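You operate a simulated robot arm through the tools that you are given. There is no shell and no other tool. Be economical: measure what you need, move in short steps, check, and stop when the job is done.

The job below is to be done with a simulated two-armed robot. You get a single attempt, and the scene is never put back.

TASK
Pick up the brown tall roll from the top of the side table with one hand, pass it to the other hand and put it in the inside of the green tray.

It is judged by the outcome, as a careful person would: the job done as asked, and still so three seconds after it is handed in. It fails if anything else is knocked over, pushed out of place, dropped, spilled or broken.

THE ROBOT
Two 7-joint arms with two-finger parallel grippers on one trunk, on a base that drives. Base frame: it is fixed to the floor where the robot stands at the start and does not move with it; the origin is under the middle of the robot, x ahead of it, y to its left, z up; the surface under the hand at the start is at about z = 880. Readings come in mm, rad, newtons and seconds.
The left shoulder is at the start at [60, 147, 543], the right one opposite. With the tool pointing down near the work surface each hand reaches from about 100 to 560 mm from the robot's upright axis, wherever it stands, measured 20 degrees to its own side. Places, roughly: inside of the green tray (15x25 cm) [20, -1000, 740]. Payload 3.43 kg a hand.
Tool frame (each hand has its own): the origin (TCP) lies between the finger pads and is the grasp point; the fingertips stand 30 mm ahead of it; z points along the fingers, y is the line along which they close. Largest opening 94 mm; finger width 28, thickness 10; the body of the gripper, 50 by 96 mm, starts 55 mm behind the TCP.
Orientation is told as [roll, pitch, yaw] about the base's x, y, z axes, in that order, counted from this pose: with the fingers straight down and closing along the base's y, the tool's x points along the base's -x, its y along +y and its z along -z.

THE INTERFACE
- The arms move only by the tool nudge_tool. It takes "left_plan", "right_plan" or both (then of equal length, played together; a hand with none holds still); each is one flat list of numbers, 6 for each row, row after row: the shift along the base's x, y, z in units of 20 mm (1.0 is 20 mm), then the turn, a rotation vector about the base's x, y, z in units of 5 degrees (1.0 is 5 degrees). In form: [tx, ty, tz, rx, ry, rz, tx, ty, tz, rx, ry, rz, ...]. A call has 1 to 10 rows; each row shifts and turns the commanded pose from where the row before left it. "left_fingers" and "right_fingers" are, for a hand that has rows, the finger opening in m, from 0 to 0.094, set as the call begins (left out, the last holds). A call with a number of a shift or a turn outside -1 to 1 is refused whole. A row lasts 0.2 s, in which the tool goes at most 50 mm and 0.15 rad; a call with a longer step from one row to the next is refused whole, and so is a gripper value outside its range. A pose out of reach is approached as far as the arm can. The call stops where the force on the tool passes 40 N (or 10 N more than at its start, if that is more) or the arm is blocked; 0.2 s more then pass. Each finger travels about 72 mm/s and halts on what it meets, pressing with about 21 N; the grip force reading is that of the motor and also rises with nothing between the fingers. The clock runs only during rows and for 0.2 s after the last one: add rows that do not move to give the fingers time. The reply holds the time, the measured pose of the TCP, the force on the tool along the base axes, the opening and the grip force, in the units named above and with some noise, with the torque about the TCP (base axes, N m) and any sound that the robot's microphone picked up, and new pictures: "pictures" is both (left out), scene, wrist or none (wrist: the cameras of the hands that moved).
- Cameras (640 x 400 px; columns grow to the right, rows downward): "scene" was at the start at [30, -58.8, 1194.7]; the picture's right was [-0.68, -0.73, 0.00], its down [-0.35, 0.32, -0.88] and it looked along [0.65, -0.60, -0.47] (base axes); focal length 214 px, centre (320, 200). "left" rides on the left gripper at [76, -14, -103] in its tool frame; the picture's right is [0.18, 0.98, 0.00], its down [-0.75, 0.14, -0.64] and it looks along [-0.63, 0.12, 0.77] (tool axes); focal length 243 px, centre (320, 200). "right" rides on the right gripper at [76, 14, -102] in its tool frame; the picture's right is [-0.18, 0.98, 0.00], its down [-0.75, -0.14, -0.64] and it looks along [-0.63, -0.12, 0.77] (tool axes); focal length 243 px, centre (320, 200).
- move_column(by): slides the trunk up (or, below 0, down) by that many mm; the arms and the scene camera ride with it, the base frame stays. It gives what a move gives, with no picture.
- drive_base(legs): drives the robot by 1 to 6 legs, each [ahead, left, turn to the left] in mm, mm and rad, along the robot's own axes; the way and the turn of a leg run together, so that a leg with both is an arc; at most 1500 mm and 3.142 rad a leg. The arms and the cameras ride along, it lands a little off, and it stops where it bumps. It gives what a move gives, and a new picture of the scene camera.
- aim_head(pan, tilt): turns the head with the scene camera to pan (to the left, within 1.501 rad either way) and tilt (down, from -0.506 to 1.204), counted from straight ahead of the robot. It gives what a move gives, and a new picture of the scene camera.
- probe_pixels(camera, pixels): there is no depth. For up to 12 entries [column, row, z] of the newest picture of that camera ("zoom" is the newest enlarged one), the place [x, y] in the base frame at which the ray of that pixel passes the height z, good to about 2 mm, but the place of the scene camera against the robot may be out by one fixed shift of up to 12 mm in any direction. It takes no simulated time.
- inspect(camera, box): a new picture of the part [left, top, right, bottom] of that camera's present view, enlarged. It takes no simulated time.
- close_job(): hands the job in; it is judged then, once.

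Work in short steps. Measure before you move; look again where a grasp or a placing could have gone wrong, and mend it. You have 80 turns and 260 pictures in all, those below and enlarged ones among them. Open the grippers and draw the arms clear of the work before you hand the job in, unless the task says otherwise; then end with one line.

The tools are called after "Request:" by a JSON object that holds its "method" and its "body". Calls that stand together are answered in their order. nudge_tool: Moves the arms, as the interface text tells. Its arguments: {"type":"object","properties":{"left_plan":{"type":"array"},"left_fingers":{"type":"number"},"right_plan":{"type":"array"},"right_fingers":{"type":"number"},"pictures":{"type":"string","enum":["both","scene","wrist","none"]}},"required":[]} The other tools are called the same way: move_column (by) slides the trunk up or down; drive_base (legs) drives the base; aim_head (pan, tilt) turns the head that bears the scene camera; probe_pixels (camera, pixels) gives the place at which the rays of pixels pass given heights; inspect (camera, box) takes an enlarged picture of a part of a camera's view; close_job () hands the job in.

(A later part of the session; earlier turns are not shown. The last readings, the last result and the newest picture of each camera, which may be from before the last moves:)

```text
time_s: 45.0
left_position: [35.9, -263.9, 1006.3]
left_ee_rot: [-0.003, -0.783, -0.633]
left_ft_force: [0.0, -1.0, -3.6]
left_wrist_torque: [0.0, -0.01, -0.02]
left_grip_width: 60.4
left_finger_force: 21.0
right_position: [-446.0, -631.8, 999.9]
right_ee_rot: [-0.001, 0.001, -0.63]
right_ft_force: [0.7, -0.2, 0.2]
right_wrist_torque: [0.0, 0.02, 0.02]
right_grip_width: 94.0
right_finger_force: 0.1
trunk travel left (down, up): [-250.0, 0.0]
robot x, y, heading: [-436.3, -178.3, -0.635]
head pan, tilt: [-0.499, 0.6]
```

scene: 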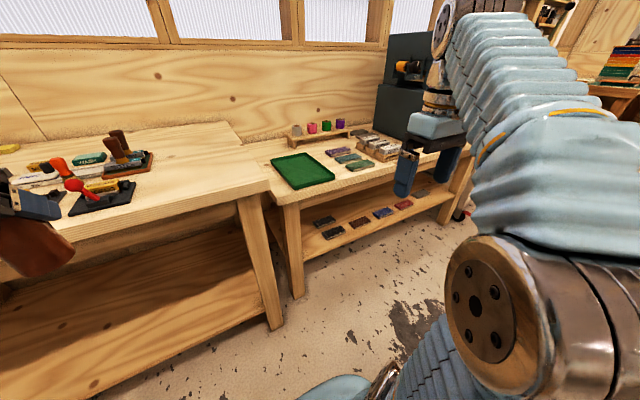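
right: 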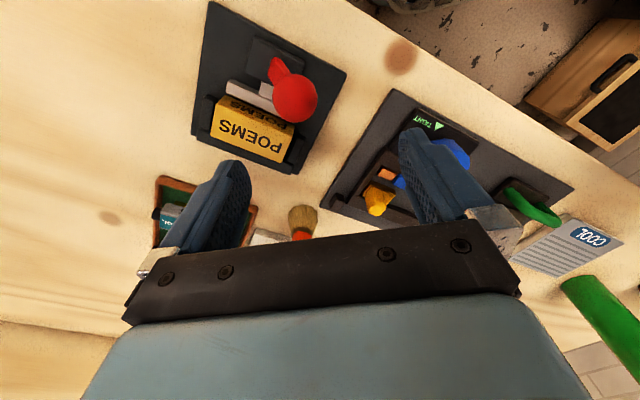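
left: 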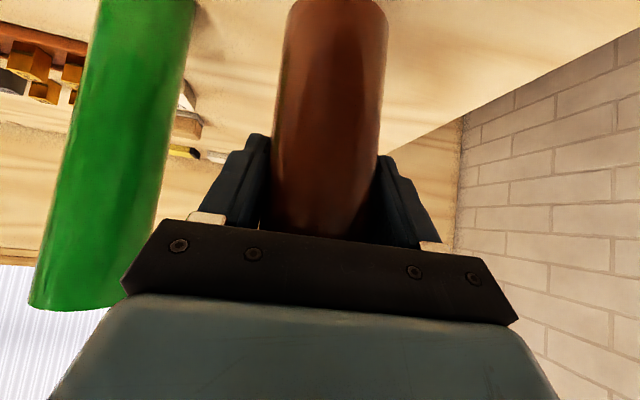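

The tray is well in view, corners (270,161), (306,152), (335,177), (297,189). I measure it and the tables' edges.

Request:
{"method": "probe_pixels", "body": {"camera": "scene", "pixels": [[270, 161, 745], [306, 152, 745], [335, 177, 745], [297, 189, 745], [303, 172, 735], [270, 183, 880], [285, 205, 735], [420, 168, 735], [110, 237, 880], [375, 165, 740], [268, 330, 0], [297, 297, 0]]}}

Request:
{"method": "inspect", "body": {"camera": "scene", "box": [240, 110, 420, 220]}}

```text
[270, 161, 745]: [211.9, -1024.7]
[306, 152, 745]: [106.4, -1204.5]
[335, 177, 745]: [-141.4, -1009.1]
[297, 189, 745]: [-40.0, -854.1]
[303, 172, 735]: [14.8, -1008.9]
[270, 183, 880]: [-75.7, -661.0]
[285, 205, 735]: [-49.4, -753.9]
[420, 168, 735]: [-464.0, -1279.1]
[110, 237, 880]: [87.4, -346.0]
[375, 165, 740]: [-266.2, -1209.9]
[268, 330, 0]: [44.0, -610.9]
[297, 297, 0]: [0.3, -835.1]
```

```text
3.56 times, centred on (330, 165) of scene
```

zoom: 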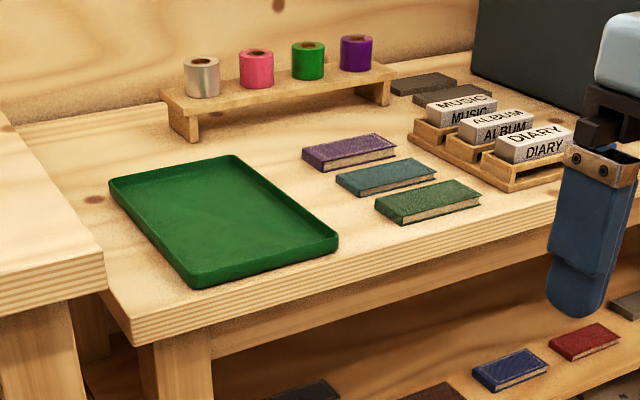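

Tray centre ≈ (15,-1000), long side pointing away from me; free space here is good for the handover. I bring the left hand to the middle and lower it a little, while the right starts turning towards pointing left with its camera underneath.

Request:
{"method": "nudge_tool", "body": {"left_plan": [-0.573, -0.516, -0.23, 0, 0, 0, -0.573, -0.516, -0.23, 0, 0, 0, -0.573, -0.516, -0.23, 0, 0, 0, -0.573, -0.516, -0.23, 0, 0, 0, -0.573, -0.516, -0.23, 0, 0, 0, -0.573, -0.516, -0.23, 0, 0, 0, -0.573, -0.516, -0.23, 0, 0, 0, -0.573, -0.516, -0.23, 0, 0, 0, -0.573, -0.516, -0.23, 0, 0, 0, -0.573, -0.516, -0.23, 0, 0, 0], "right_plan": [0.49, 0.074, -0.35, 0.147, -0.969, 0.693, 0.49, 0.074, -0.35, 0.147, -0.969, 0.693, 0.49, 0.074, -0.35, 0.147, -0.969, 0.693, 0.49, 0.074, -0.35, 0.147, -0.969, 0.693, 0.49, 0.074, -0.35, 0.147, -0.969, 0.693, 0.49, 0.074, -0.35, 0.147, -0.969, 0.693, 0.49, 0.074, -0.35, 0.147, -0.969, 0.693, 0.49, 0.074, -0.35, 0.147, -0.969, 0.693, 0.49, 0.074, -0.35, 0.147, -0.969, 0.693, 0.49, 0.074, -0.35, 0.147, -0.969, 0.693], "pictures": "both"}}

Request:
{"method": "aim_head", "body": {"pan": 0.0, "tilt": 0.6}}

```text
time_s: 47.2
left_position: [-59.6, -357.3, 956.1]
left_ee_rot: [-0.129, -0.733, -0.559]
left_ft_force: [-0.3, -0.5, -3.3]
left_wrist_torque: [0.01, -0.05, 0.01]
left_grip_width: 60.2
left_finger_force: 21.2
right_position: [-350.0, -617.5, 930.5]
right_ee_rot: [0.46, -0.733, -0.165]
right_ft_force: [0.4, -0.3, 0.7]
right_wrist_torque: [0.01, 0.01, 0.01]
right_grip_width: 93.9
right_finger_force: 0.1
trunk travel left (down, up): [-250.0, 0.0]
robot x, y, heading: [-435.0, -183.5, -0.631]
head pan, tilt: [-0.499, 0.6]
```

scene: 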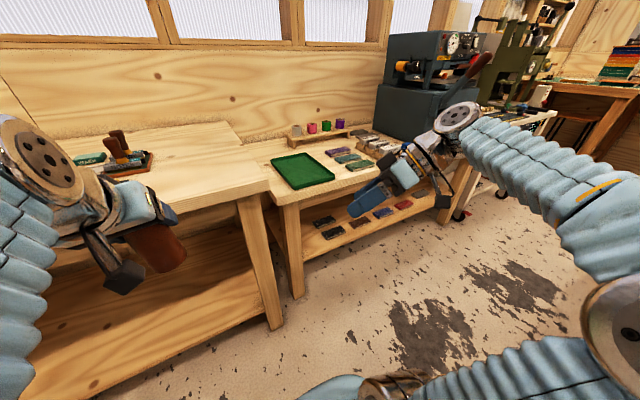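
right: 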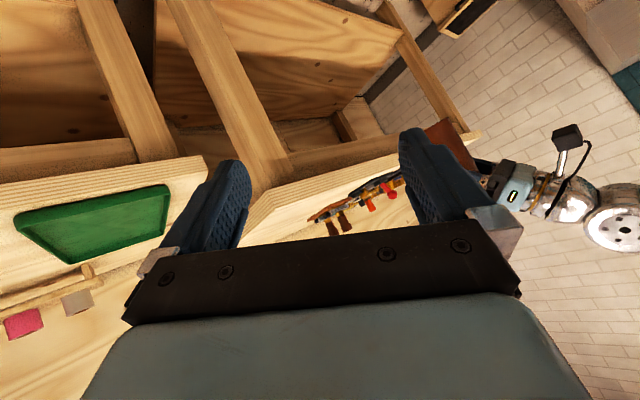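
left: 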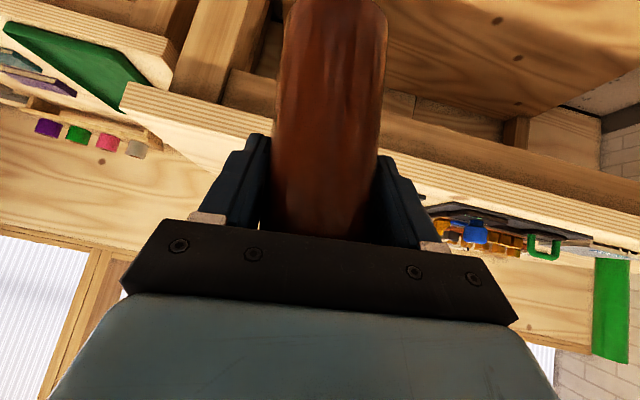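

```text
time_s: 48.1
left_position: [-59.6, -357.5, 956.1]
left_ee_rot: [-0.128, -0.734, -0.562]
left_ft_force: [0.1, -0.7, -3.4]
left_wrist_torque: [0.0, 0.03, -0.01]
left_grip_width: 60.2
left_finger_force: 20.7
right_position: [-348.6, -617.3, 930.0]
right_ee_rot: [0.461, -0.731, -0.167]
right_ft_force: [-0.6, -0.5, -0.4]
right_wrist_torque: [0.0, 0.01, 0.02]
right_grip_width: 94.3
right_finger_force: 0.0
trunk travel left (down, up): [-250.0, 0.0]
robot x, y, heading: [-433.7, -179.1, -0.628]
head pan, tilt: [0.0, 0.6]
```

scene: 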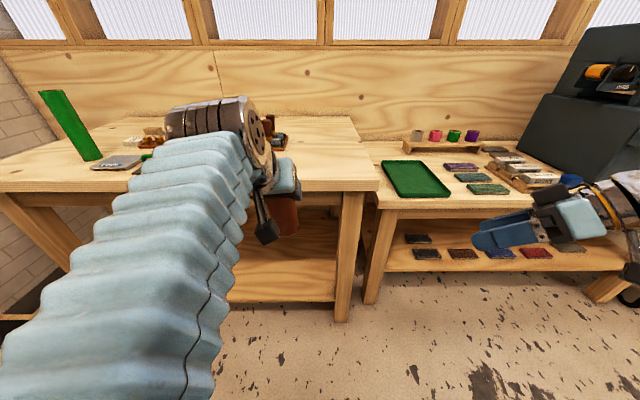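

The left wrist got twisted about 8° near the centre line (a joint limit), so I move it 60 mm back to the left and do the handover there, while the right completes its turn.

Request:
{"method": "nudge_tool", "body": {"left_plan": [0.177, 0.242, 0, 0, 0, 0, 0.177, 0.242, 0, 0, 0, 0, 0.177, 0.242, 0, 0, 0, 0, 0.177, 0.242, 0, 0, 0, 0, 0.177, 0.242, 0, 0, 0, 0, 0.177, 0.242, 0, 0, 0, 0, 0.177, 0.242, 0, 0, 0, 0, 0.177, 0.242, 0, 0, 0, 0, 0.177, 0.242, 0, 0, 0, 0, 0.177, 0.242, 0, 0, 0, 0], "right_plan": [0.925, 0.56, -0.15, 0.147, -0.969, 0.693, 0.925, 0.56, -0.15, 0.147, -0.969, 0.693, 0.925, 0.56, -0.15, 0.147, -0.969, 0.693, 0.925, 0.56, -0.15, 0.147, -0.969, 0.693, 0.925, 0.56, -0.15, 0.147, -0.969, 0.693, 0.925, 0.56, -0.15, 0.147, -0.969, 0.693, 0.925, 0.56, -0.15, 0.147, -0.969, 0.693, 0.925, 0.56, -0.15, 0.147, -0.969, 0.693, 0.925, 0.56, -0.15, 0.147, -0.969, 0.693, 0.925, 0.56, -0.15, 0.147, -0.969, 0.693]}}

```text
time_s: 50.3
left_position: [-46.2, -318.1, 960.2]
left_ee_rot: [-0.003, -0.785, -0.632]
left_ft_force: [-0.4, -0.4, -2.5]
left_wrist_torque: [-0.05, -0.02, 0.04]
left_grip_width: 60.1
left_finger_force: 20.9
right_position: [-165.0, -507.0, 898.6]
right_ee_rot: [-1.902, -1.566, 2.837]
right_ft_force: [-0.4, 0.7, 0.3]
right_wrist_torque: [0.04, 0.01, 0.01]
right_grip_width: 93.9
right_finger_force: 0.1
trunk travel left (down, up): [-250.0, 0.0]
robot x, y, heading: [-435.1, -182.3, -0.629]
head pan, tilt: [0.0, 0.6]
```

scene: 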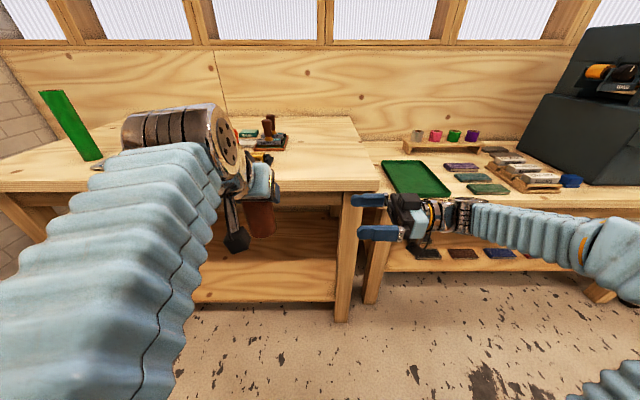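
right: 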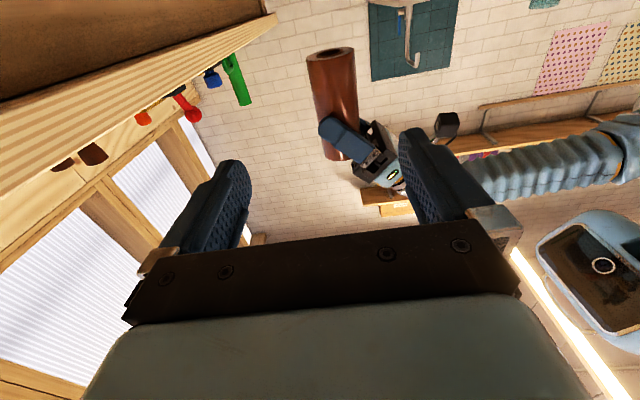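
left: 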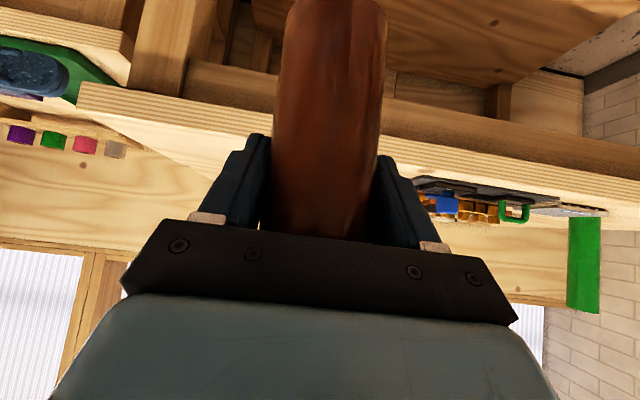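

Both poses are good: left is level again at (-46,-318,960), right points left at (-165,-507,899). In the right view the roll's lower end is at (331,52). I verify the roll's place with this camera.

Request:
{"method": "probe_pixels", "body": {"camera": "right", "pixels": [[331, 52, 873], [307, 57, 873], [355, 50, 873], [337, 100, 900], [315, 105, 900], [359, 100, 900]]}}

Request:
{"method": "inspect", "body": {"camera": "right", "box": [270, 20, 470, 220]}}

```text
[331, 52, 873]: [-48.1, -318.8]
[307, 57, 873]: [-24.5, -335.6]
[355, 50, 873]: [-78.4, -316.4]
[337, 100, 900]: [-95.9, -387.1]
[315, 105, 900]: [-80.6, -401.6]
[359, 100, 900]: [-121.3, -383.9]
```

```text
2.00 times, centred on (370, 120) of right
```

zoom: 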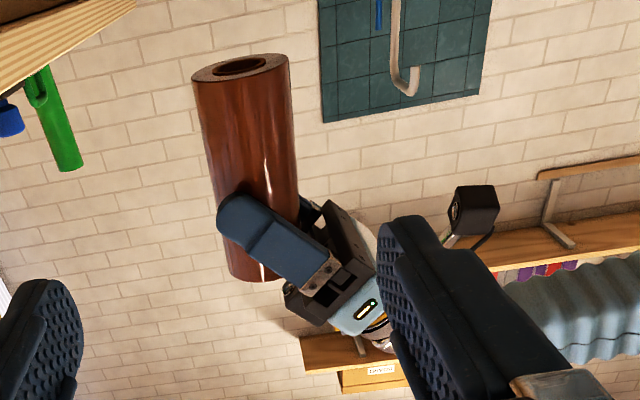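

The camera agrees: roll axis (-48,-319), bottom at 873, about 70 mm free below the left fingers. I approach with the right hand 120 mm and correct 15 mm backward.

Request:
{"method": "nudge_tool", "body": {"right_plan": [-0.22, 0.16, 0, 0, 0, 0, -0.22, 0.16, 0, 0, 0, 0, -0.17, 0.12, 0, 0, 0, 0, 0.588, 0.808, 0, 0, 0, 0, 0.588, 0.808, 0, 0, 0, 0, 0.588, 0.808, 0, 0, 0, 0, 0.588, 0.808, 0, 0, 0, 0, 0.588, 0.808, 0, 0, 0, 0, 0.588, 0.808, 0, 0, 0, 0], "right_fingers": 0.094}}

```text
time_s: 52.3
left_position: [-45.4, -318.3, 959.2]
left_ee_rot: [-0.004, -0.785, -0.632]
left_ft_force: [-0.9, 0.1, -3.8]
left_wrist_torque: [-0.01, -0.03, -0.01]
left_grip_width: 60.3
left_finger_force: 20.3
right_position: [-105.7, -398.0, 898.3]
right_ee_rot: [-1.469, -1.566, 2.401]
right_ft_force: [0.0, 0.1, 0.2]
right_wrist_torque: [0.02, -0.03, 0.0]
right_grip_width: 94.1
right_finger_force: 0.1
trunk travel left (down, up): [-250.0, 0.0]
robot x, y, heading: [-435.7, -175.5, -0.631]
head pan, tilt: [0.0, 0.6]
```

scene: 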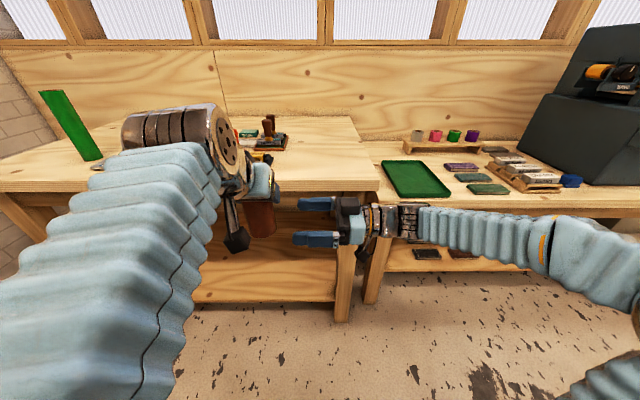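
right: 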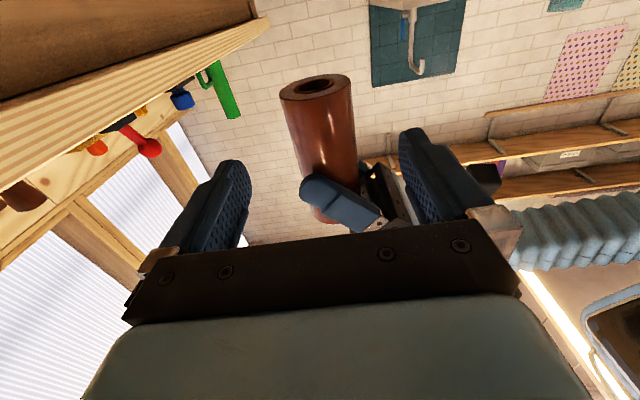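

Lined up within 1 mm, 98 mm to go. I advance 50 mm and look again.

Request:
{"method": "nudge_tool", "body": {"right_plan": [0.49, 0.673, 0, 0, 0, 0, 0.49, 0.673, 0, 0, 0, 0, 0.49, 0.673, 0, 0, 0, 0, 0, 0, 0, 0, 0, 0]}}

```text
time_s: 53.3
left_position: [-44.1, -319.6, 960.0]
left_ee_rot: [-0.003, -0.783, -0.631]
left_ft_force: [-0.8, 0.0, -3.7]
left_wrist_torque: [0.0, -0.03, 0.02]
left_grip_width: 60.5
left_finger_force: 21.2
right_position: [-75.6, -357.7, 897.9]
right_ee_rot: [-1.491, -1.567, 2.425]
right_ft_force: [0.6, 0.5, 0.7]
right_wrist_torque: [-0.01, 0.01, -0.01]
right_grip_width: 93.9
right_finger_force: 0.2
trunk travel left (down, up): [-250.0, 0.0]
robot x, y, heading: [-434.1, -181.5, -0.637]
head pan, tilt: [0.0, 0.6]
```

scene: 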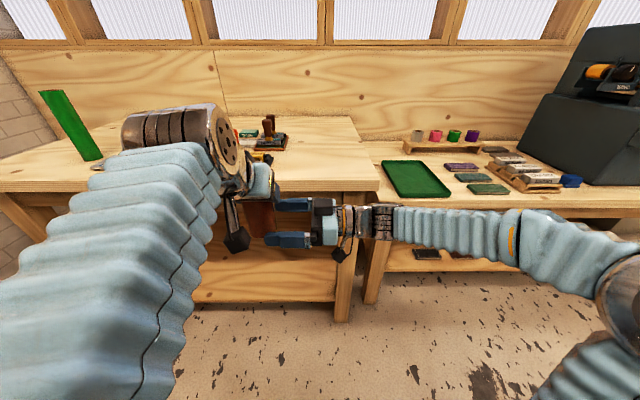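
right: 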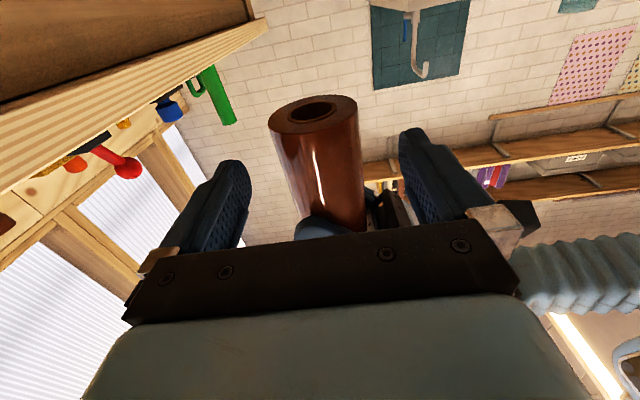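

The roll is centred between the right fingers. I advance the last 42 mm.

Request:
{"method": "nudge_tool", "body": {"right_plan": [0.412, 0.566, 0, 0, 0, 0, 0.412, 0.566, 0, 0, 0, 0, 0.412, 0.566, 0, 0, 0, 0, 0, 0, 0, 0, 0, 0]}}

```text
time_s: 54.3
left_position: [-45.0, -319.5, 959.7]
left_ee_rot: [-0.003, -0.784, -0.631]
left_ft_force: [0.7, 0.5, -3.4]
left_wrist_torque: [0.0, -0.01, 0.01]
left_grip_width: 60.3
left_finger_force: 20.9
right_position: [-50.0, -324.3, 899.1]
right_ee_rot: [-1.492, -1.569, 2.428]
right_ft_force: [-0.3, 0.6, 0.4]
right_wrist_torque: [0.02, 0.0, 0.01]
right_grip_width: 93.8
right_finger_force: 0.1
trunk travel left (down, up): [-250.0, 0.0]
robot x, y, heading: [-437.5, -182.1, -0.634]
head pan, tilt: [0.0, 0.6]
```

scene: 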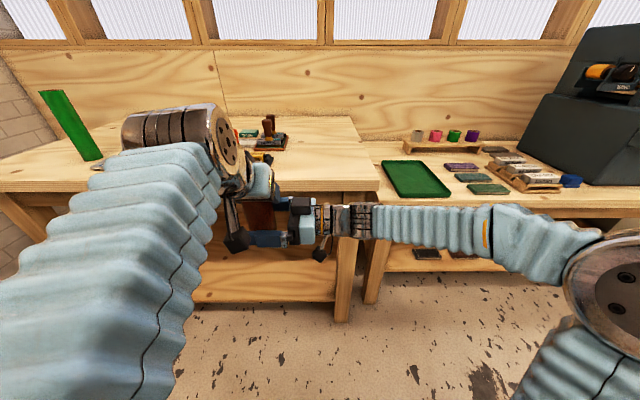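
right: 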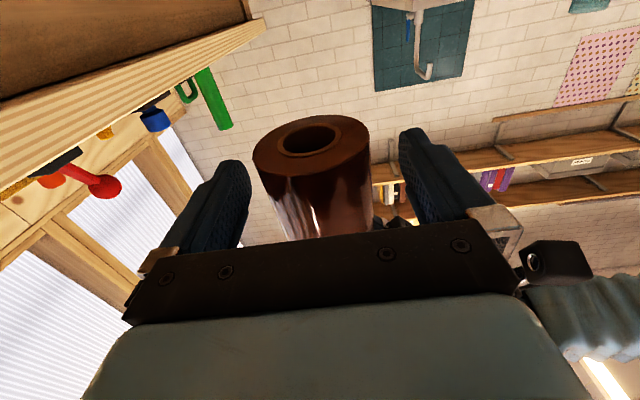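

The roll is between the right fingers. I close the right hand while the left still holds.

Request:
{"method": "nudge_tool", "body": {"right_plan": [0, 0, 0, 0, 0, 0, 0, 0, 0, 0, 0, 0, 0, 0, 0, 0, 0, 0, 0, 0, 0, 0, 0, 0], "right_fingers": 0.0}}

```text
time_s: 55.3
left_position: [-44.9, -318.9, 959.4]
left_ee_rot: [-0.005, -0.784, -0.63]
left_ft_force: [-8.5, 4.5, -3.3]
left_wrist_torque: [0.19, 0.42, 0.07]
left_grip_width: 60.1
left_finger_force: 20.8
right_position: [-49.5, -325.4, 897.9]
right_ee_rot: [-1.468, -1.568, 2.4]
right_ft_force: [7.9, -5.1, -0.6]
right_wrist_torque: [0.1, 0.09, -0.12]
right_grip_width: 59.2
right_finger_force: 21.0
trunk travel left (down, up): [-250.0, 0.0]
robot x, y, heading: [-433.4, -184.1, -0.634]
head pan, tilt: [0.0, 0.6]
```

scene: 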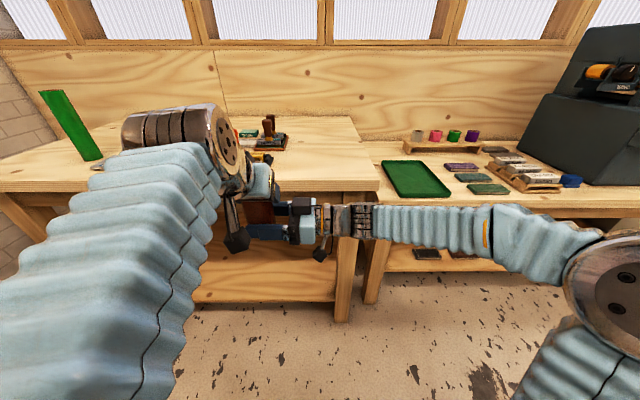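
right: 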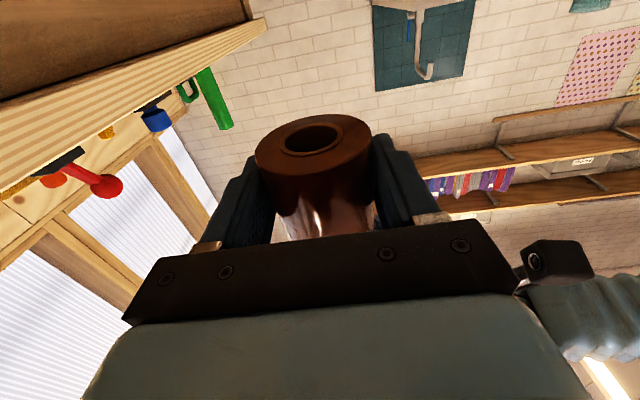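

Both hold it (right 59 mm, 21 N). I open the left hand and check that the right keeps the roll.

Request:
{"method": "nudge_tool", "body": {"left_plan": [0, 0, 0, 0, 0, 0, 0, 0, 0, 0, 0, 0, 0, 0, 0, 0, 0, 0], "left_fingers": 0.094}}

```text
time_s: 56.1
left_position: [-45.2, -318.6, 960.3]
left_ee_rot: [-0.002, -0.784, -0.631]
left_ft_force: [0.9, -0.4, 0.4]
left_wrist_torque: [0.0, -0.03, 0.0]
left_grip_width: 94.1
left_finger_force: 0.0
right_position: [-51.0, -324.8, 899.3]
right_ee_rot: [-1.481, -1.568, 2.414]
right_ft_force: [-0.4, 0.3, -0.3]
right_wrist_torque: [-0.03, 0.02, -0.01]
right_grip_width: 57.8
right_finger_force: 21.0
trunk travel left (down, up): [-250.0, 0.0]
robot x, y, heading: [-436.6, -185.9, -0.634]
head pan, tilt: [0.0, 0.6]
```

scene: 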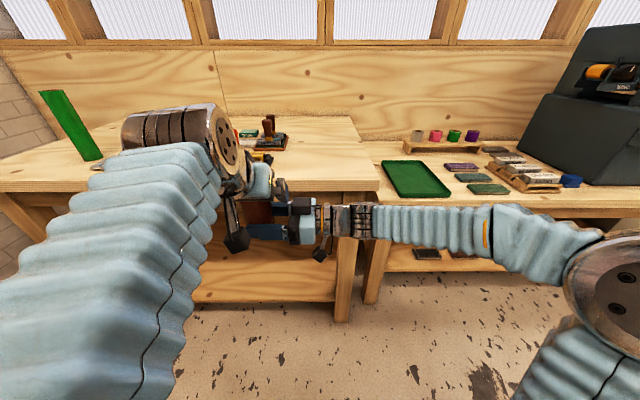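
left: 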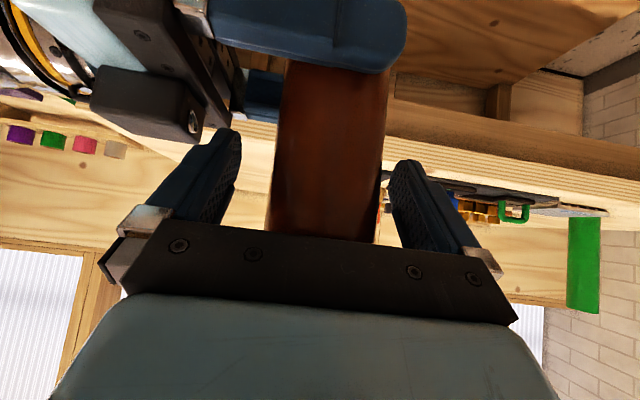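

The left is open and free, the right's grip holds at 58 mm. I draw the left hand straight back 120 mm with a slight rise.

Request:
{"method": "nudge_tool", "body": {"left_plan": [-0.808, 0.588, 0.1, 0, 0, 0, -0.808, 0.588, 0.1, 0, 0, 0, -0.808, 0.588, 0.1, 0, 0, 0, -0.808, 0.588, 0.1, 0, 0, 0, -0.808, 0.588, 0.1, 0, 0, 0, -0.808, 0.588, 0.1, 0, 0, 0]}}

```text
time_s: 57.5
left_position: [-127.5, -240.7, 969.8]
left_ee_rot: [-0.086, -0.751, -0.579]
left_ft_force: [0.1, 0.1, 0.0]
left_wrist_torque: [0.0, 0.0, -0.01]
left_grip_width: 94.1
left_finger_force: 0.1
right_position: [-50.7, -325.1, 899.5]
right_ee_rot: [-1.531, -1.567, 2.465]
right_ft_force: [-0.5, -0.2, 0.5]
right_wrist_torque: [-0.06, 0.0, -0.01]
right_grip_width: 57.7
right_finger_force: 21.3
trunk travel left (down, up): [-250.0, 0.0]
robot x, y, heading: [-439.4, -182.1, -0.632]
head pan, tilt: [0.0, 0.6]
```

scene: 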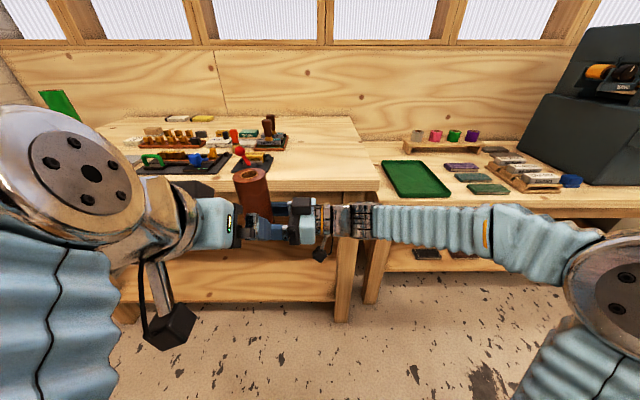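
left: 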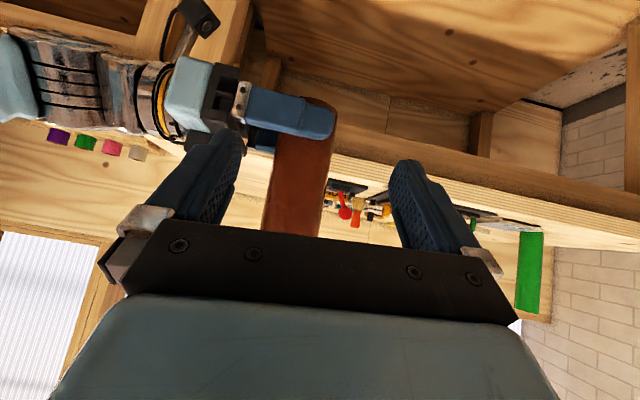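

The right hand alone holds the roll now. I take the left back to a tool-down pose at its side, and move the right away to the right while rotating it to point down.

Request:
{"method": "nudge_tool", "body": {"left_plan": [0.16, 0.22, 0, 0.588, 0.808, 0, 0.16, 0.22, 0, 0.588, 0.808, 0, 0.16, 0.22, 0, 0.588, 0.808, 0, 0.16, 0.22, 0, 0.588, 0.808, 0, 0.16, 0.22, 0, 0.588, 0.808, 0, 0.16, 0.22, 0, 0.588, 0.808, 0, 0.16, 0.22, 0, 0.588, 0.808, 0, 0.16, 0.22, 0, 0.588, 0.808, 0, 0.16, 0.22, 0, 0.588, 0.808, 0, 0, 0, 0, 0, 0, 0], "right_plan": [-0.44, -0.606, 0, 0, 0, 0, -0.44, -0.606, 0, 0, 0, 0, -0.44, -0.606, 0, -0.97, 0.706, 0, -0.44, -0.606, 0, -0.97, 0.706, 0, -0.44, -0.606, 0, -0.97, 0.706, 0, -0.44, -0.606, 0, -0.97, 0.706, 0, -0.44, -0.606, 0, -0.97, 0.706, 0, -0.44, -0.606, 0, -0.97, 0.706, 0, -0.44, -0.606, 0, -0.97, 0.706, 0, -0.44, -0.606, 0, -0.97, 0.706, 0], "pictures": "both"}}

```text
time_s: 59.7
left_position: [-112.8, -209.2, 972.5]
left_ee_rot: [-0.006, 0.001, -0.629]
left_ft_force: [0.6, 0.1, -0.8]
left_wrist_torque: [-0.02, 0.02, 0.0]
left_grip_width: 93.9
left_finger_force: 0.0
right_position: [-138.4, -445.9, 900.1]
right_ee_rot: [-0.01, -0.73, 0.947]
right_ft_force: [-0.8, -0.5, 0.2]
right_wrist_torque: [-0.07, 0.1, -0.01]
right_grip_width: 56.7
right_finger_force: 20.8
trunk travel left (down, up): [-250.0, 0.0]
robot x, y, heading: [-437.2, -183.7, -0.633]
head pan, tilt: [0.0, 0.6]
```

scene: 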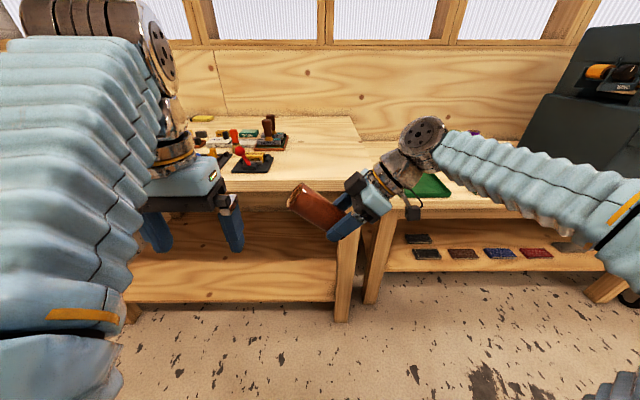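
right: 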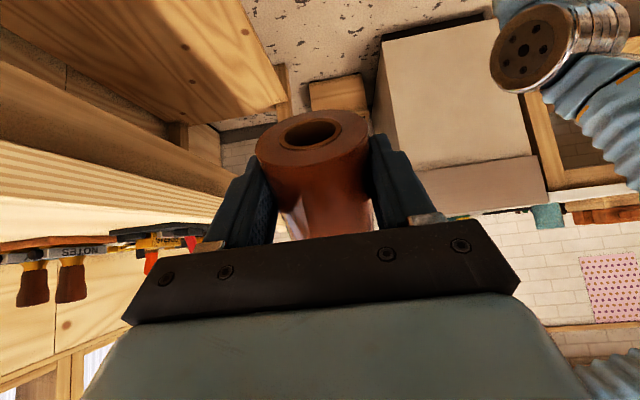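
left: 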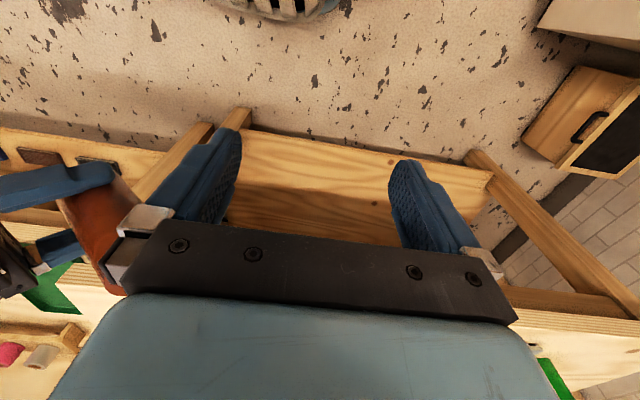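

The grip is steady in the view. I finish turning the right tool down (42° more), shifting it a little further right.

Request:
{"method": "nudge_tool", "body": {"right_plan": [-0.1, -0.14, 0.3, -0.97, 0.706, 0, -0.1, -0.14, 0.3, -0.97, 0.706, 0, -0.1, -0.14, 0.3, -0.97, 0.706, 0, -0.1, -0.14, 0.3, -0.97, 0.706, 0, -0.1, -0.14, 0.3, -0.97, 0.706, 0, -0.1, -0.14, 0.3, -0.97, 0.706, 0, -0.1, -0.14, 0.3, -0.97, 0.706, 0, 0, 0, 0, 0, 0, 0], "pictures": "both"}}

```text
time_s: 61.5
left_position: [-113.5, -209.7, 972.8]
left_ee_rot: [-0.004, -0.001, -0.631]
left_ft_force: [-0.6, -0.1, 0.5]
left_wrist_torque: [0.02, 0.03, 0.01]
left_grip_width: 94.3
left_finger_force: 0.1
right_position: [-153.1, -466.2, 941.9]
right_ee_rot: [-0.005, 0.001, 0.944]
right_ft_force: [-0.4, 1.1, -0.5]
right_wrist_torque: [-0.12, 0.08, 0.0]
right_grip_width: 56.6
right_finger_force: 21.4
trunk travel left (down, up): [-250.0, 0.0]
robot x, y, heading: [-432.0, -181.7, -0.634]
head pan, tilt: [0.0, 0.6]
```

scene: 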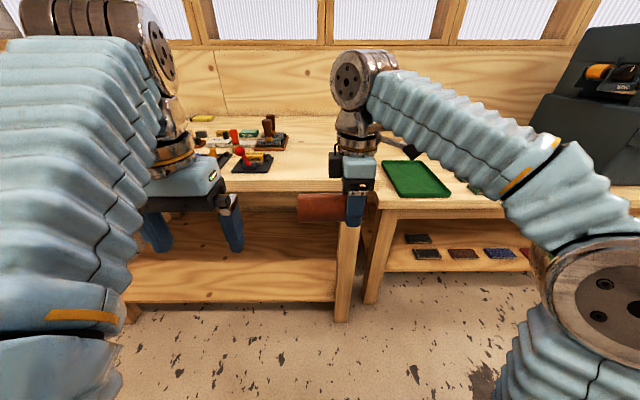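
right: 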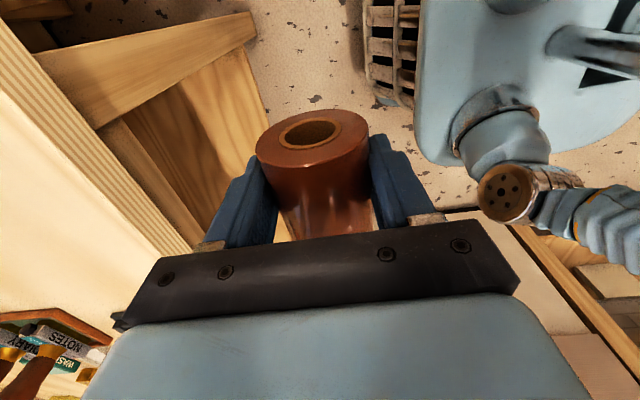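

The roll is level, its long end to the left. I yaw the right tool -90° so it points forward, in two calls.

Request:
{"method": "nudge_tool", "body": {"right_plan": [-0.11, -0.15, 0, 0, 0, -1, -0.11, -0.15, 0, 0, 0, -1, -0.11, -0.15, 0, 0, 0, -1, -0.11, -0.15, 0, 0, 0, -1, -0.11, -0.15, 0, 0, 0, -1, -0.11, -0.15, 0, 0, 0, -1, -0.11, -0.15, 0, 0, 0, -1, -0.11, -0.15, 0, 0, 0, -1, -0.11, -0.15, 0, 0, 0, -1], "pictures": "none"}}

Request:
{"method": "nudge_tool", "body": {"right_plan": [-0.11, -0.15, 0, 0, 0, -1, -0.11, -0.15, 0, 0, 0, -1, -0.11, -0.15, 0, 0, 0, -1, -0.11, -0.15, 0, 0, 0, -1, -0.11, -0.15, 0, 0, 0, -1, -0.11, -0.15, 0, 0, 0, -1, -0.11, -0.15, 0, 0, 0, -1, -0.11, -0.15, 0, 0, 0, -1, -0.11, -0.15, 0, 0, 0, -1], "pictures": "both"}}

```text
time_s: 63.5
left_position: [-111.3, -209.5, 971.9]
left_ee_rot: [-0.004, -0.001, -0.632]
left_ft_force: [-0.6, 0.5, -0.2]
left_wrist_torque: [0.03, -0.02, -0.01]
left_grip_width: 93.9
left_finger_force: 0.1
right_position: [-172.4, -493.2, 940.1]
right_ee_rot: [-0.007, -0.001, 0.157]
right_ft_force: [0.1, -0.5, -0.2]
right_wrist_torque: [-0.03, 0.08, -0.01]
right_grip_width: 56.6
right_finger_force: 20.8
trunk travel left (down, up): [-250.0, 0.0]
robot x, y, heading: [-439.2, -182.6, -0.636]
head pan, tilt: [0.0, 0.6]
```

```text
time_s: 65.5
left_position: [-112.0, -209.1, 971.8]
left_ee_rot: [-0.004, -0.001, -0.632]
left_ft_force: [0.8, 0.0, -0.6]
left_wrist_torque: [-0.03, -0.01, 0.02]
left_grip_width: 94.0
left_finger_force: 0.0
right_position: [-191.7, -520.9, 941.0]
right_ee_rot: [-0.007, 0.0, -0.626]
right_ft_force: [0.2, -0.5, 0.0]
right_wrist_torque: [0.11, 0.11, -0.01]
right_grip_width: 56.2
right_finger_force: 20.9
trunk travel left (down, up): [-250.0, 0.0]
robot x, y, heading: [-437.3, -183.9, -0.634]
head pan, tilt: [0.0, 0.6]
```

scene: 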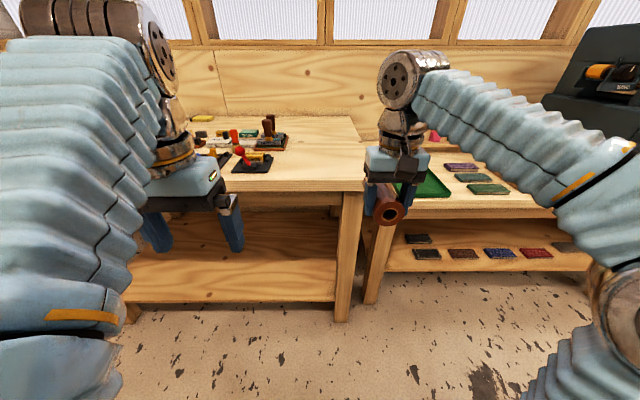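
right: 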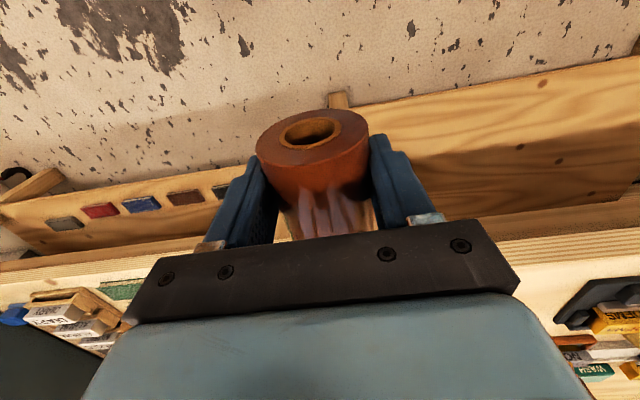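

All set: roll points forward under a tool-down right hand. I drive right 412 mm, then ahead 338 mm, so the tray lies ~470 mm ahead, still short of the bench and table fronts.

Request:
{"method": "drive_base", "body": {"legs": [[0, -412, 0], [338, 0, 0]]}}

Request:
{"method": "aim_head", "body": {"pan": 0.0, "tilt": 0.8}}

```text
time_s: 69.9
left_position: [-79.0, -743.1, 971.9]
left_ee_rot: [-0.004, -0.001, -0.624]
left_ft_force: [-0.3, 0.7, -0.1]
left_wrist_torque: [0.01, -0.01, 0.0]
left_grip_width: 93.9
left_finger_force: 0.1
right_position: [-154.4, -1055.3, 940.5]
right_ee_rot: [-0.007, 0.001, -0.618]
right_ft_force: [0.0, -0.1, 0.7]
right_wrist_torque: [0.07, 0.05, 0.01]
right_grip_width: 54.4
right_finger_force: 20.8
trunk travel left (down, up): [-250.0, 0.0]
robot x, y, heading: [-400.2, -716.8, -0.625]
head pan, tilt: [0.0, 0.6]
```

scene: 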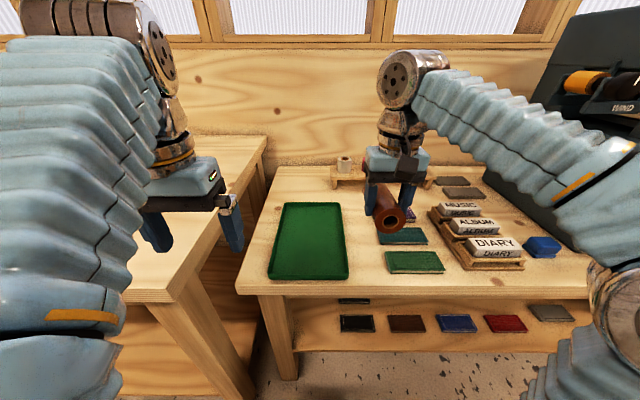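

```text
time_s: 70.6
left_position: [-79.4, -742.8, 971.3]
left_ee_rot: [-0.004, -0.001, -0.624]
left_ft_force: [-0.6, 0.3, 0.5]
left_wrist_torque: [0.01, 0.02, 0.01]
left_grip_width: 93.9
left_finger_force: 0.0
right_position: [-155.3, -1056.5, 941.5]
right_ee_rot: [-0.006, 0.0, -0.616]
right_ft_force: [-0.2, -0.9, -0.1]
right_wrist_torque: [0.08, 0.08, 0.0]
right_grip_width: 54.4
right_finger_force: 21.0
trunk travel left (down, up): [-250.0, 0.0]
robot x, y, heading: [-406.3, -720.3, -0.629]
head pan, tilt: [0.0, 0.799]
```

scene: 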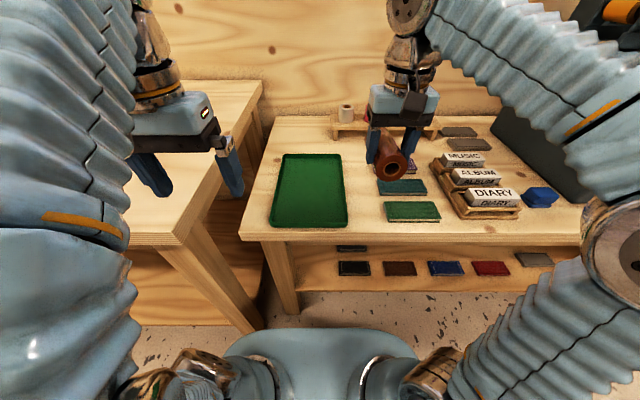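

The right grip width has crept to 54 mm; I check the roll in the right camera and measure the tray corners.

Request:
{"method": "inspect", "body": {"camera": "right", "box": [0, 0, 640, 400]}}

Request:
{"method": "inspect", "body": {"camera": "scene", "box": [240, 80, 480, 240]}}

Request:
{"method": "probe_pixels", "body": {"camera": "scene", "pixels": [[284, 154, 755], [341, 155, 755], [347, 226, 755], [270, 226, 755], [312, 190, 740], [242, 240, 735], [300, 240, 735]]}}

```text
1.00 times, centred on (320, 200) of right (not enlarged: the box is as wide or as high as the picture)
```

zoom: 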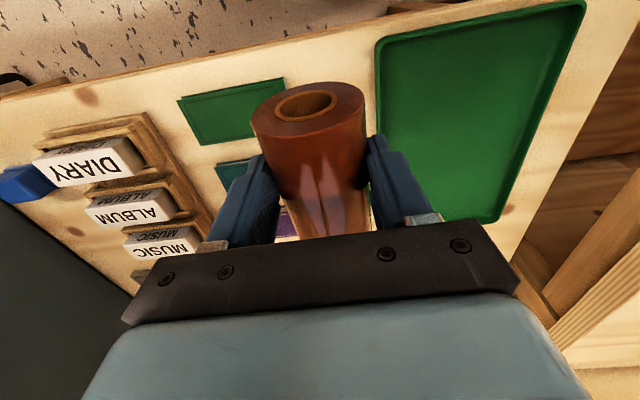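

```text
2.50 times, centred on (360, 160) of scene
```

zoom: 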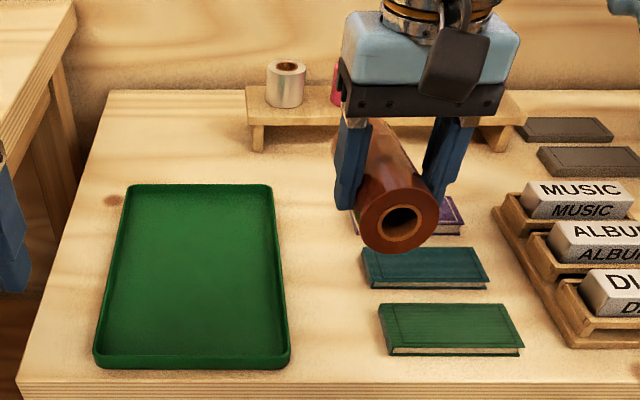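

```text
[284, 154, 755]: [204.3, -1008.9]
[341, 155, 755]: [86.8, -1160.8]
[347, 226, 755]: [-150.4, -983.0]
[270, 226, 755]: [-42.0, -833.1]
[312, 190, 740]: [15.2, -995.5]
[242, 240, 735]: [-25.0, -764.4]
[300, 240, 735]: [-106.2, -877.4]
```

The roll is creeping slightly downward in the grip, but held. Tray centre ≈ (22,-997); I go over it now while descending 80 mm.

Request:
{"method": "nudge_tool", "body": {"right_plan": [0.913, 0.497, -0.4, 0, 0, 0, 0.913, 0.497, -0.4, 0, 0, 0, 0.913, 0.497, -0.5, 0, 0, 0, 0.913, 0.497, -0.5, 0, 0, 0, 0.913, 0.497, -0.5, 0, 0, 0, 0.913, 0.497, -0.5, 0, 0, 0, 0.913, 0.497, -0.5, 0, 0, 0, 0.913, 0.497, -0.5, 0, 0, 0]}}

```text
time_s: 72.4
left_position: [-79.9, -742.6, 973.2]
left_ee_rot: [-0.006, 0.001, -0.623]
left_ft_force: [0.1, 0.1, 0.6]
left_wrist_torque: [0.0, -0.03, -0.01]
left_grip_width: 94.1
left_finger_force: 0.1
right_position: [-8.7, -977.2, 865.8]
right_ee_rot: [-0.007, -0.001, -0.618]
right_ft_force: [0.1, -0.1, 0.3]
right_wrist_torque: [0.03, 0.06, 0.02]
right_grip_width: 54.7
right_finger_force: 21.1
trunk travel left (down, up): [-250.0, 0.0]
robot x, y, heading: [-404.4, -721.4, -0.623]
head pan, tilt: [0.0, 0.799]
```

scene: 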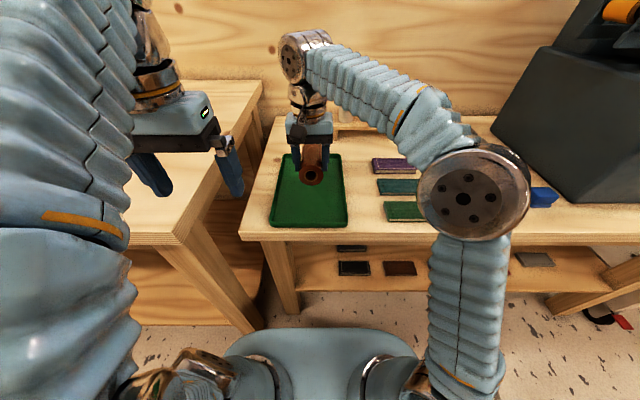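
right: 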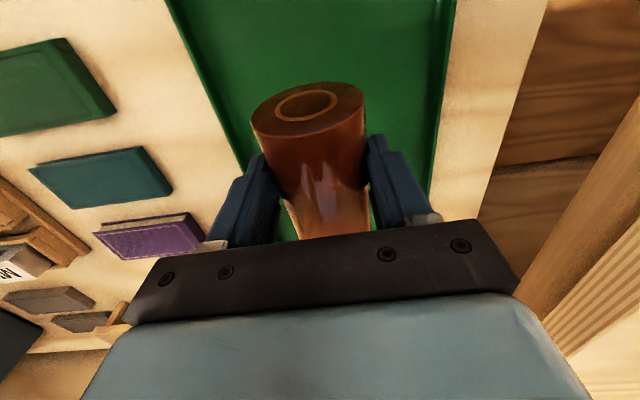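

Over the tray. I check the roll's tilt closely before lowering.

Request:
{"method": "inspect", "body": {"camera": "scene", "box": [250, 100, 370, 240]}}

Request:
{"method": "inspect", "body": {"camera": "right", "box": [180, 40, 480, 260]}}

Request:
{"method": "inspect", "body": {"camera": "left", "box": [0, 0, 640, 400]}}

```text
2.86 times, centred on (310, 170) of scene
```

zoom: 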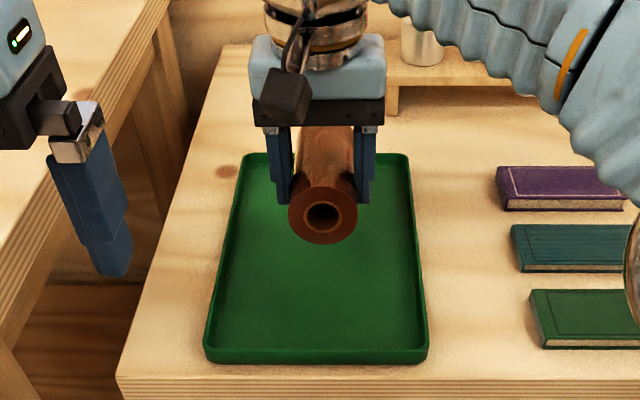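

```text
1.82 times, centred on (330, 150) of right
```

zoom: 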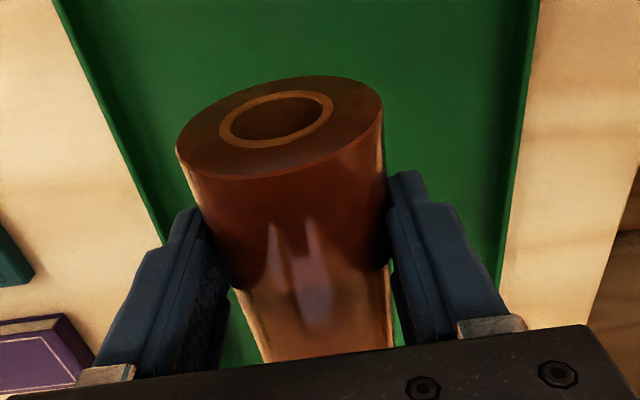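

```text
1.00 times, centred on (320, 200) of left (not enlarged: the box is as wide or as high as the picture)
```

zoom: 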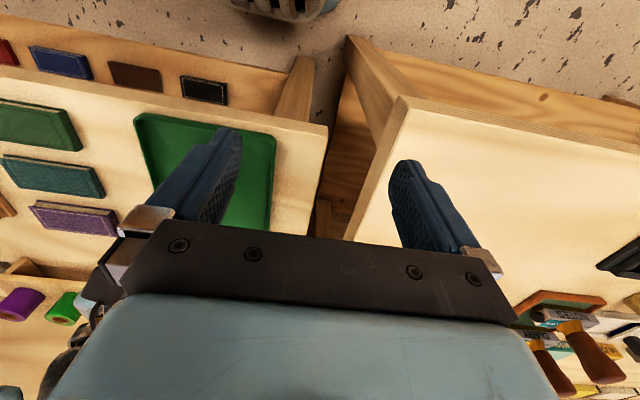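

The roll has slid toward the fingertips with its near end lower, so I lower promptly: 40 mm, then small steps until contact.

Request:
{"method": "nudge_tool", "body": {"right_plan": [0, 0, -0.7, 0, 0, 0, 0, 0, -0.7, 0, 0, 0, 0, 0, -0.4, 0, 0, 0]}}

```text
time_s: 73.2
left_position: [-79.3, -741.9, 972.7]
left_ee_rot: [-0.005, 0.0, -0.622]
left_ft_force: [0.0, 0.0, -0.6]
left_wrist_torque: [0.0, -0.02, 0.01]
left_grip_width: 93.8
left_finger_force: 0.1
right_position: [-10.1, -977.5, 829.1]
right_ee_rot: [-0.007, 0.0, -0.619]
right_ft_force: [0.0, 0.1, 0.6]
right_wrist_torque: [0.04, 0.08, -0.04]
right_grip_width: 54.6
right_finger_force: 21.3
trunk travel left (down, up): [-250.0, 0.0]
robot x, y, heading: [-403.6, -719.5, -0.622]
head pan, tilt: [0.0, 0.799]
```

scene: 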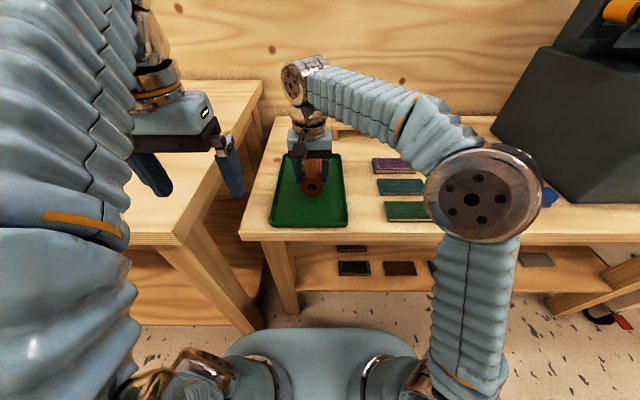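
right: 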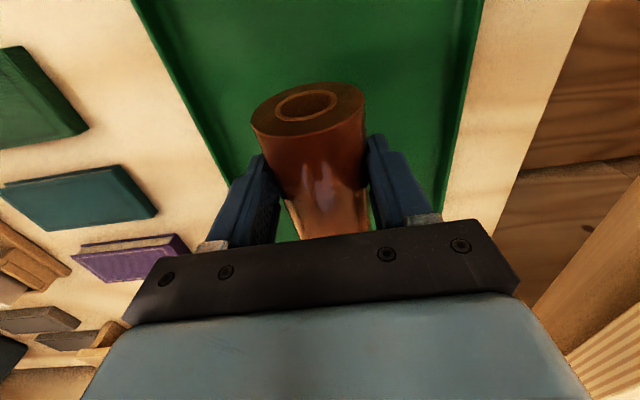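

Holding steady. I lower another 20 mm slowly and watch the force.

Request:
{"method": "nudge_tool", "body": {"right_plan": [0, 0, -0.25, 0, 0, 0, 0, 0, -0.25, 0, 0, 0, 0, 0, -0.25, 0, 0, 0, 0, 0, -0.25, 0, 0, 0], "pictures": "none"}}

Request:
{"method": "inspect", "body": {"camera": "scene", "box": [260, 120, 360, 240]}}

```text
time_s: 74.2
left_position: [-78.8, -741.8, 972.0]
left_ee_rot: [-0.004, 0.0, -0.624]
left_ft_force: [0.3, 0.3, -0.2]
left_wrist_torque: [-0.02, -0.02, 0.0]
left_grip_width: 94.2
left_finger_force: 0.1
right_position: [-9.0, -976.5, 810.1]
right_ee_rot: [-0.007, -0.001, -0.616]
right_ft_force: [0.4, -0.6, -0.2]
right_wrist_torque: [0.03, 0.08, 0.0]
right_grip_width: 54.7
right_finger_force: 20.5
trunk travel left (down, up): [-250.0, 0.0]
robot x, y, heading: [-403.6, -720.5, -0.625]
head pan, tilt: [0.0, 0.799]
```

```text
3.33 times, centred on (310, 180) of scene
```

zoom: 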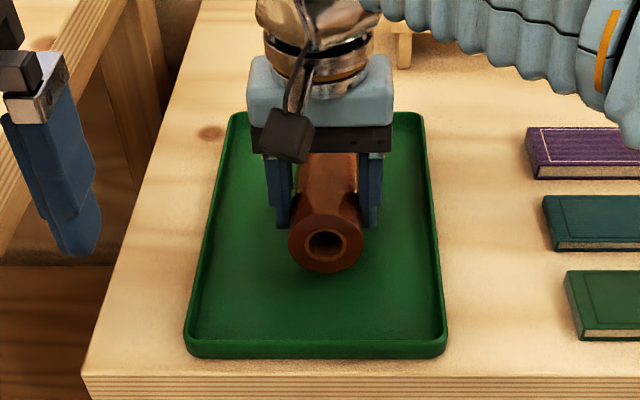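

No contact yet, well inside the tray. I lower another 20 mm.

Request:
{"method": "nudge_tool", "body": {"right_plan": [0, 0, -0.2, 0, 0, 0, 0, 0, -0.2, 0, 0, 0, 0, 0, -0.2, 0, 0, 0, 0, 0, -0.2, 0, 0, 0, 0, 0, -0.2, 0, 0, 0], "pictures": "wrist"}}

Request:
{"method": "inspect", "body": {"camera": "scene", "box": [260, 120, 360, 240]}}

```text
time_s: 75.4
left_position: [-79.2, -742.0, 973.6]
left_ee_rot: [-0.007, -0.001, -0.624]
left_ft_force: [0.1, 0.2, 0.0]
left_wrist_torque: [-0.03, 0.01, 0.0]
left_grip_width: 94.0
left_finger_force: 0.1
right_position: [-9.8, -976.7, 791.4]
right_ee_rot: [-0.005, -0.001, -0.618]
right_ft_force: [0.9, 1.4, 14.4]
right_wrist_torque: [0.11, -0.08, 0.02]
right_grip_width: 54.7
right_finger_force: 21.5
trunk travel left (down, up): [-250.0, 0.0]
robot x, y, heading: [-402.1, -717.2, -0.625]
head pan, tilt: [0.0, 0.799]
```

right: 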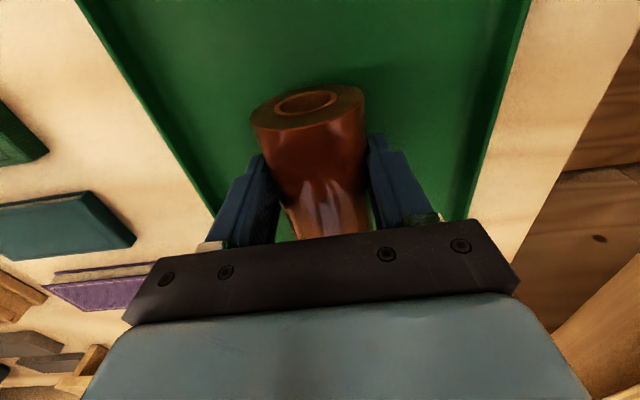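

```text
3.33 times, centred on (310, 180) of scene
```

zoom: 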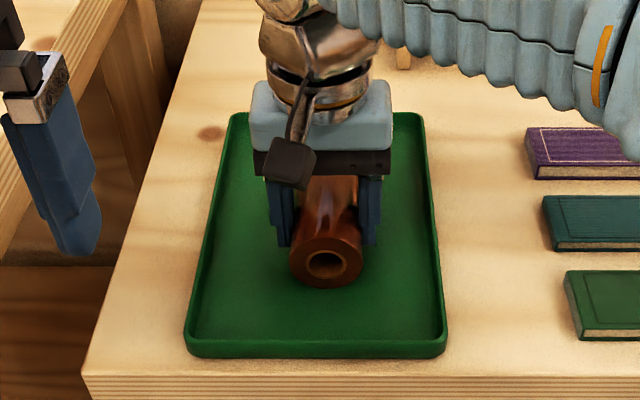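

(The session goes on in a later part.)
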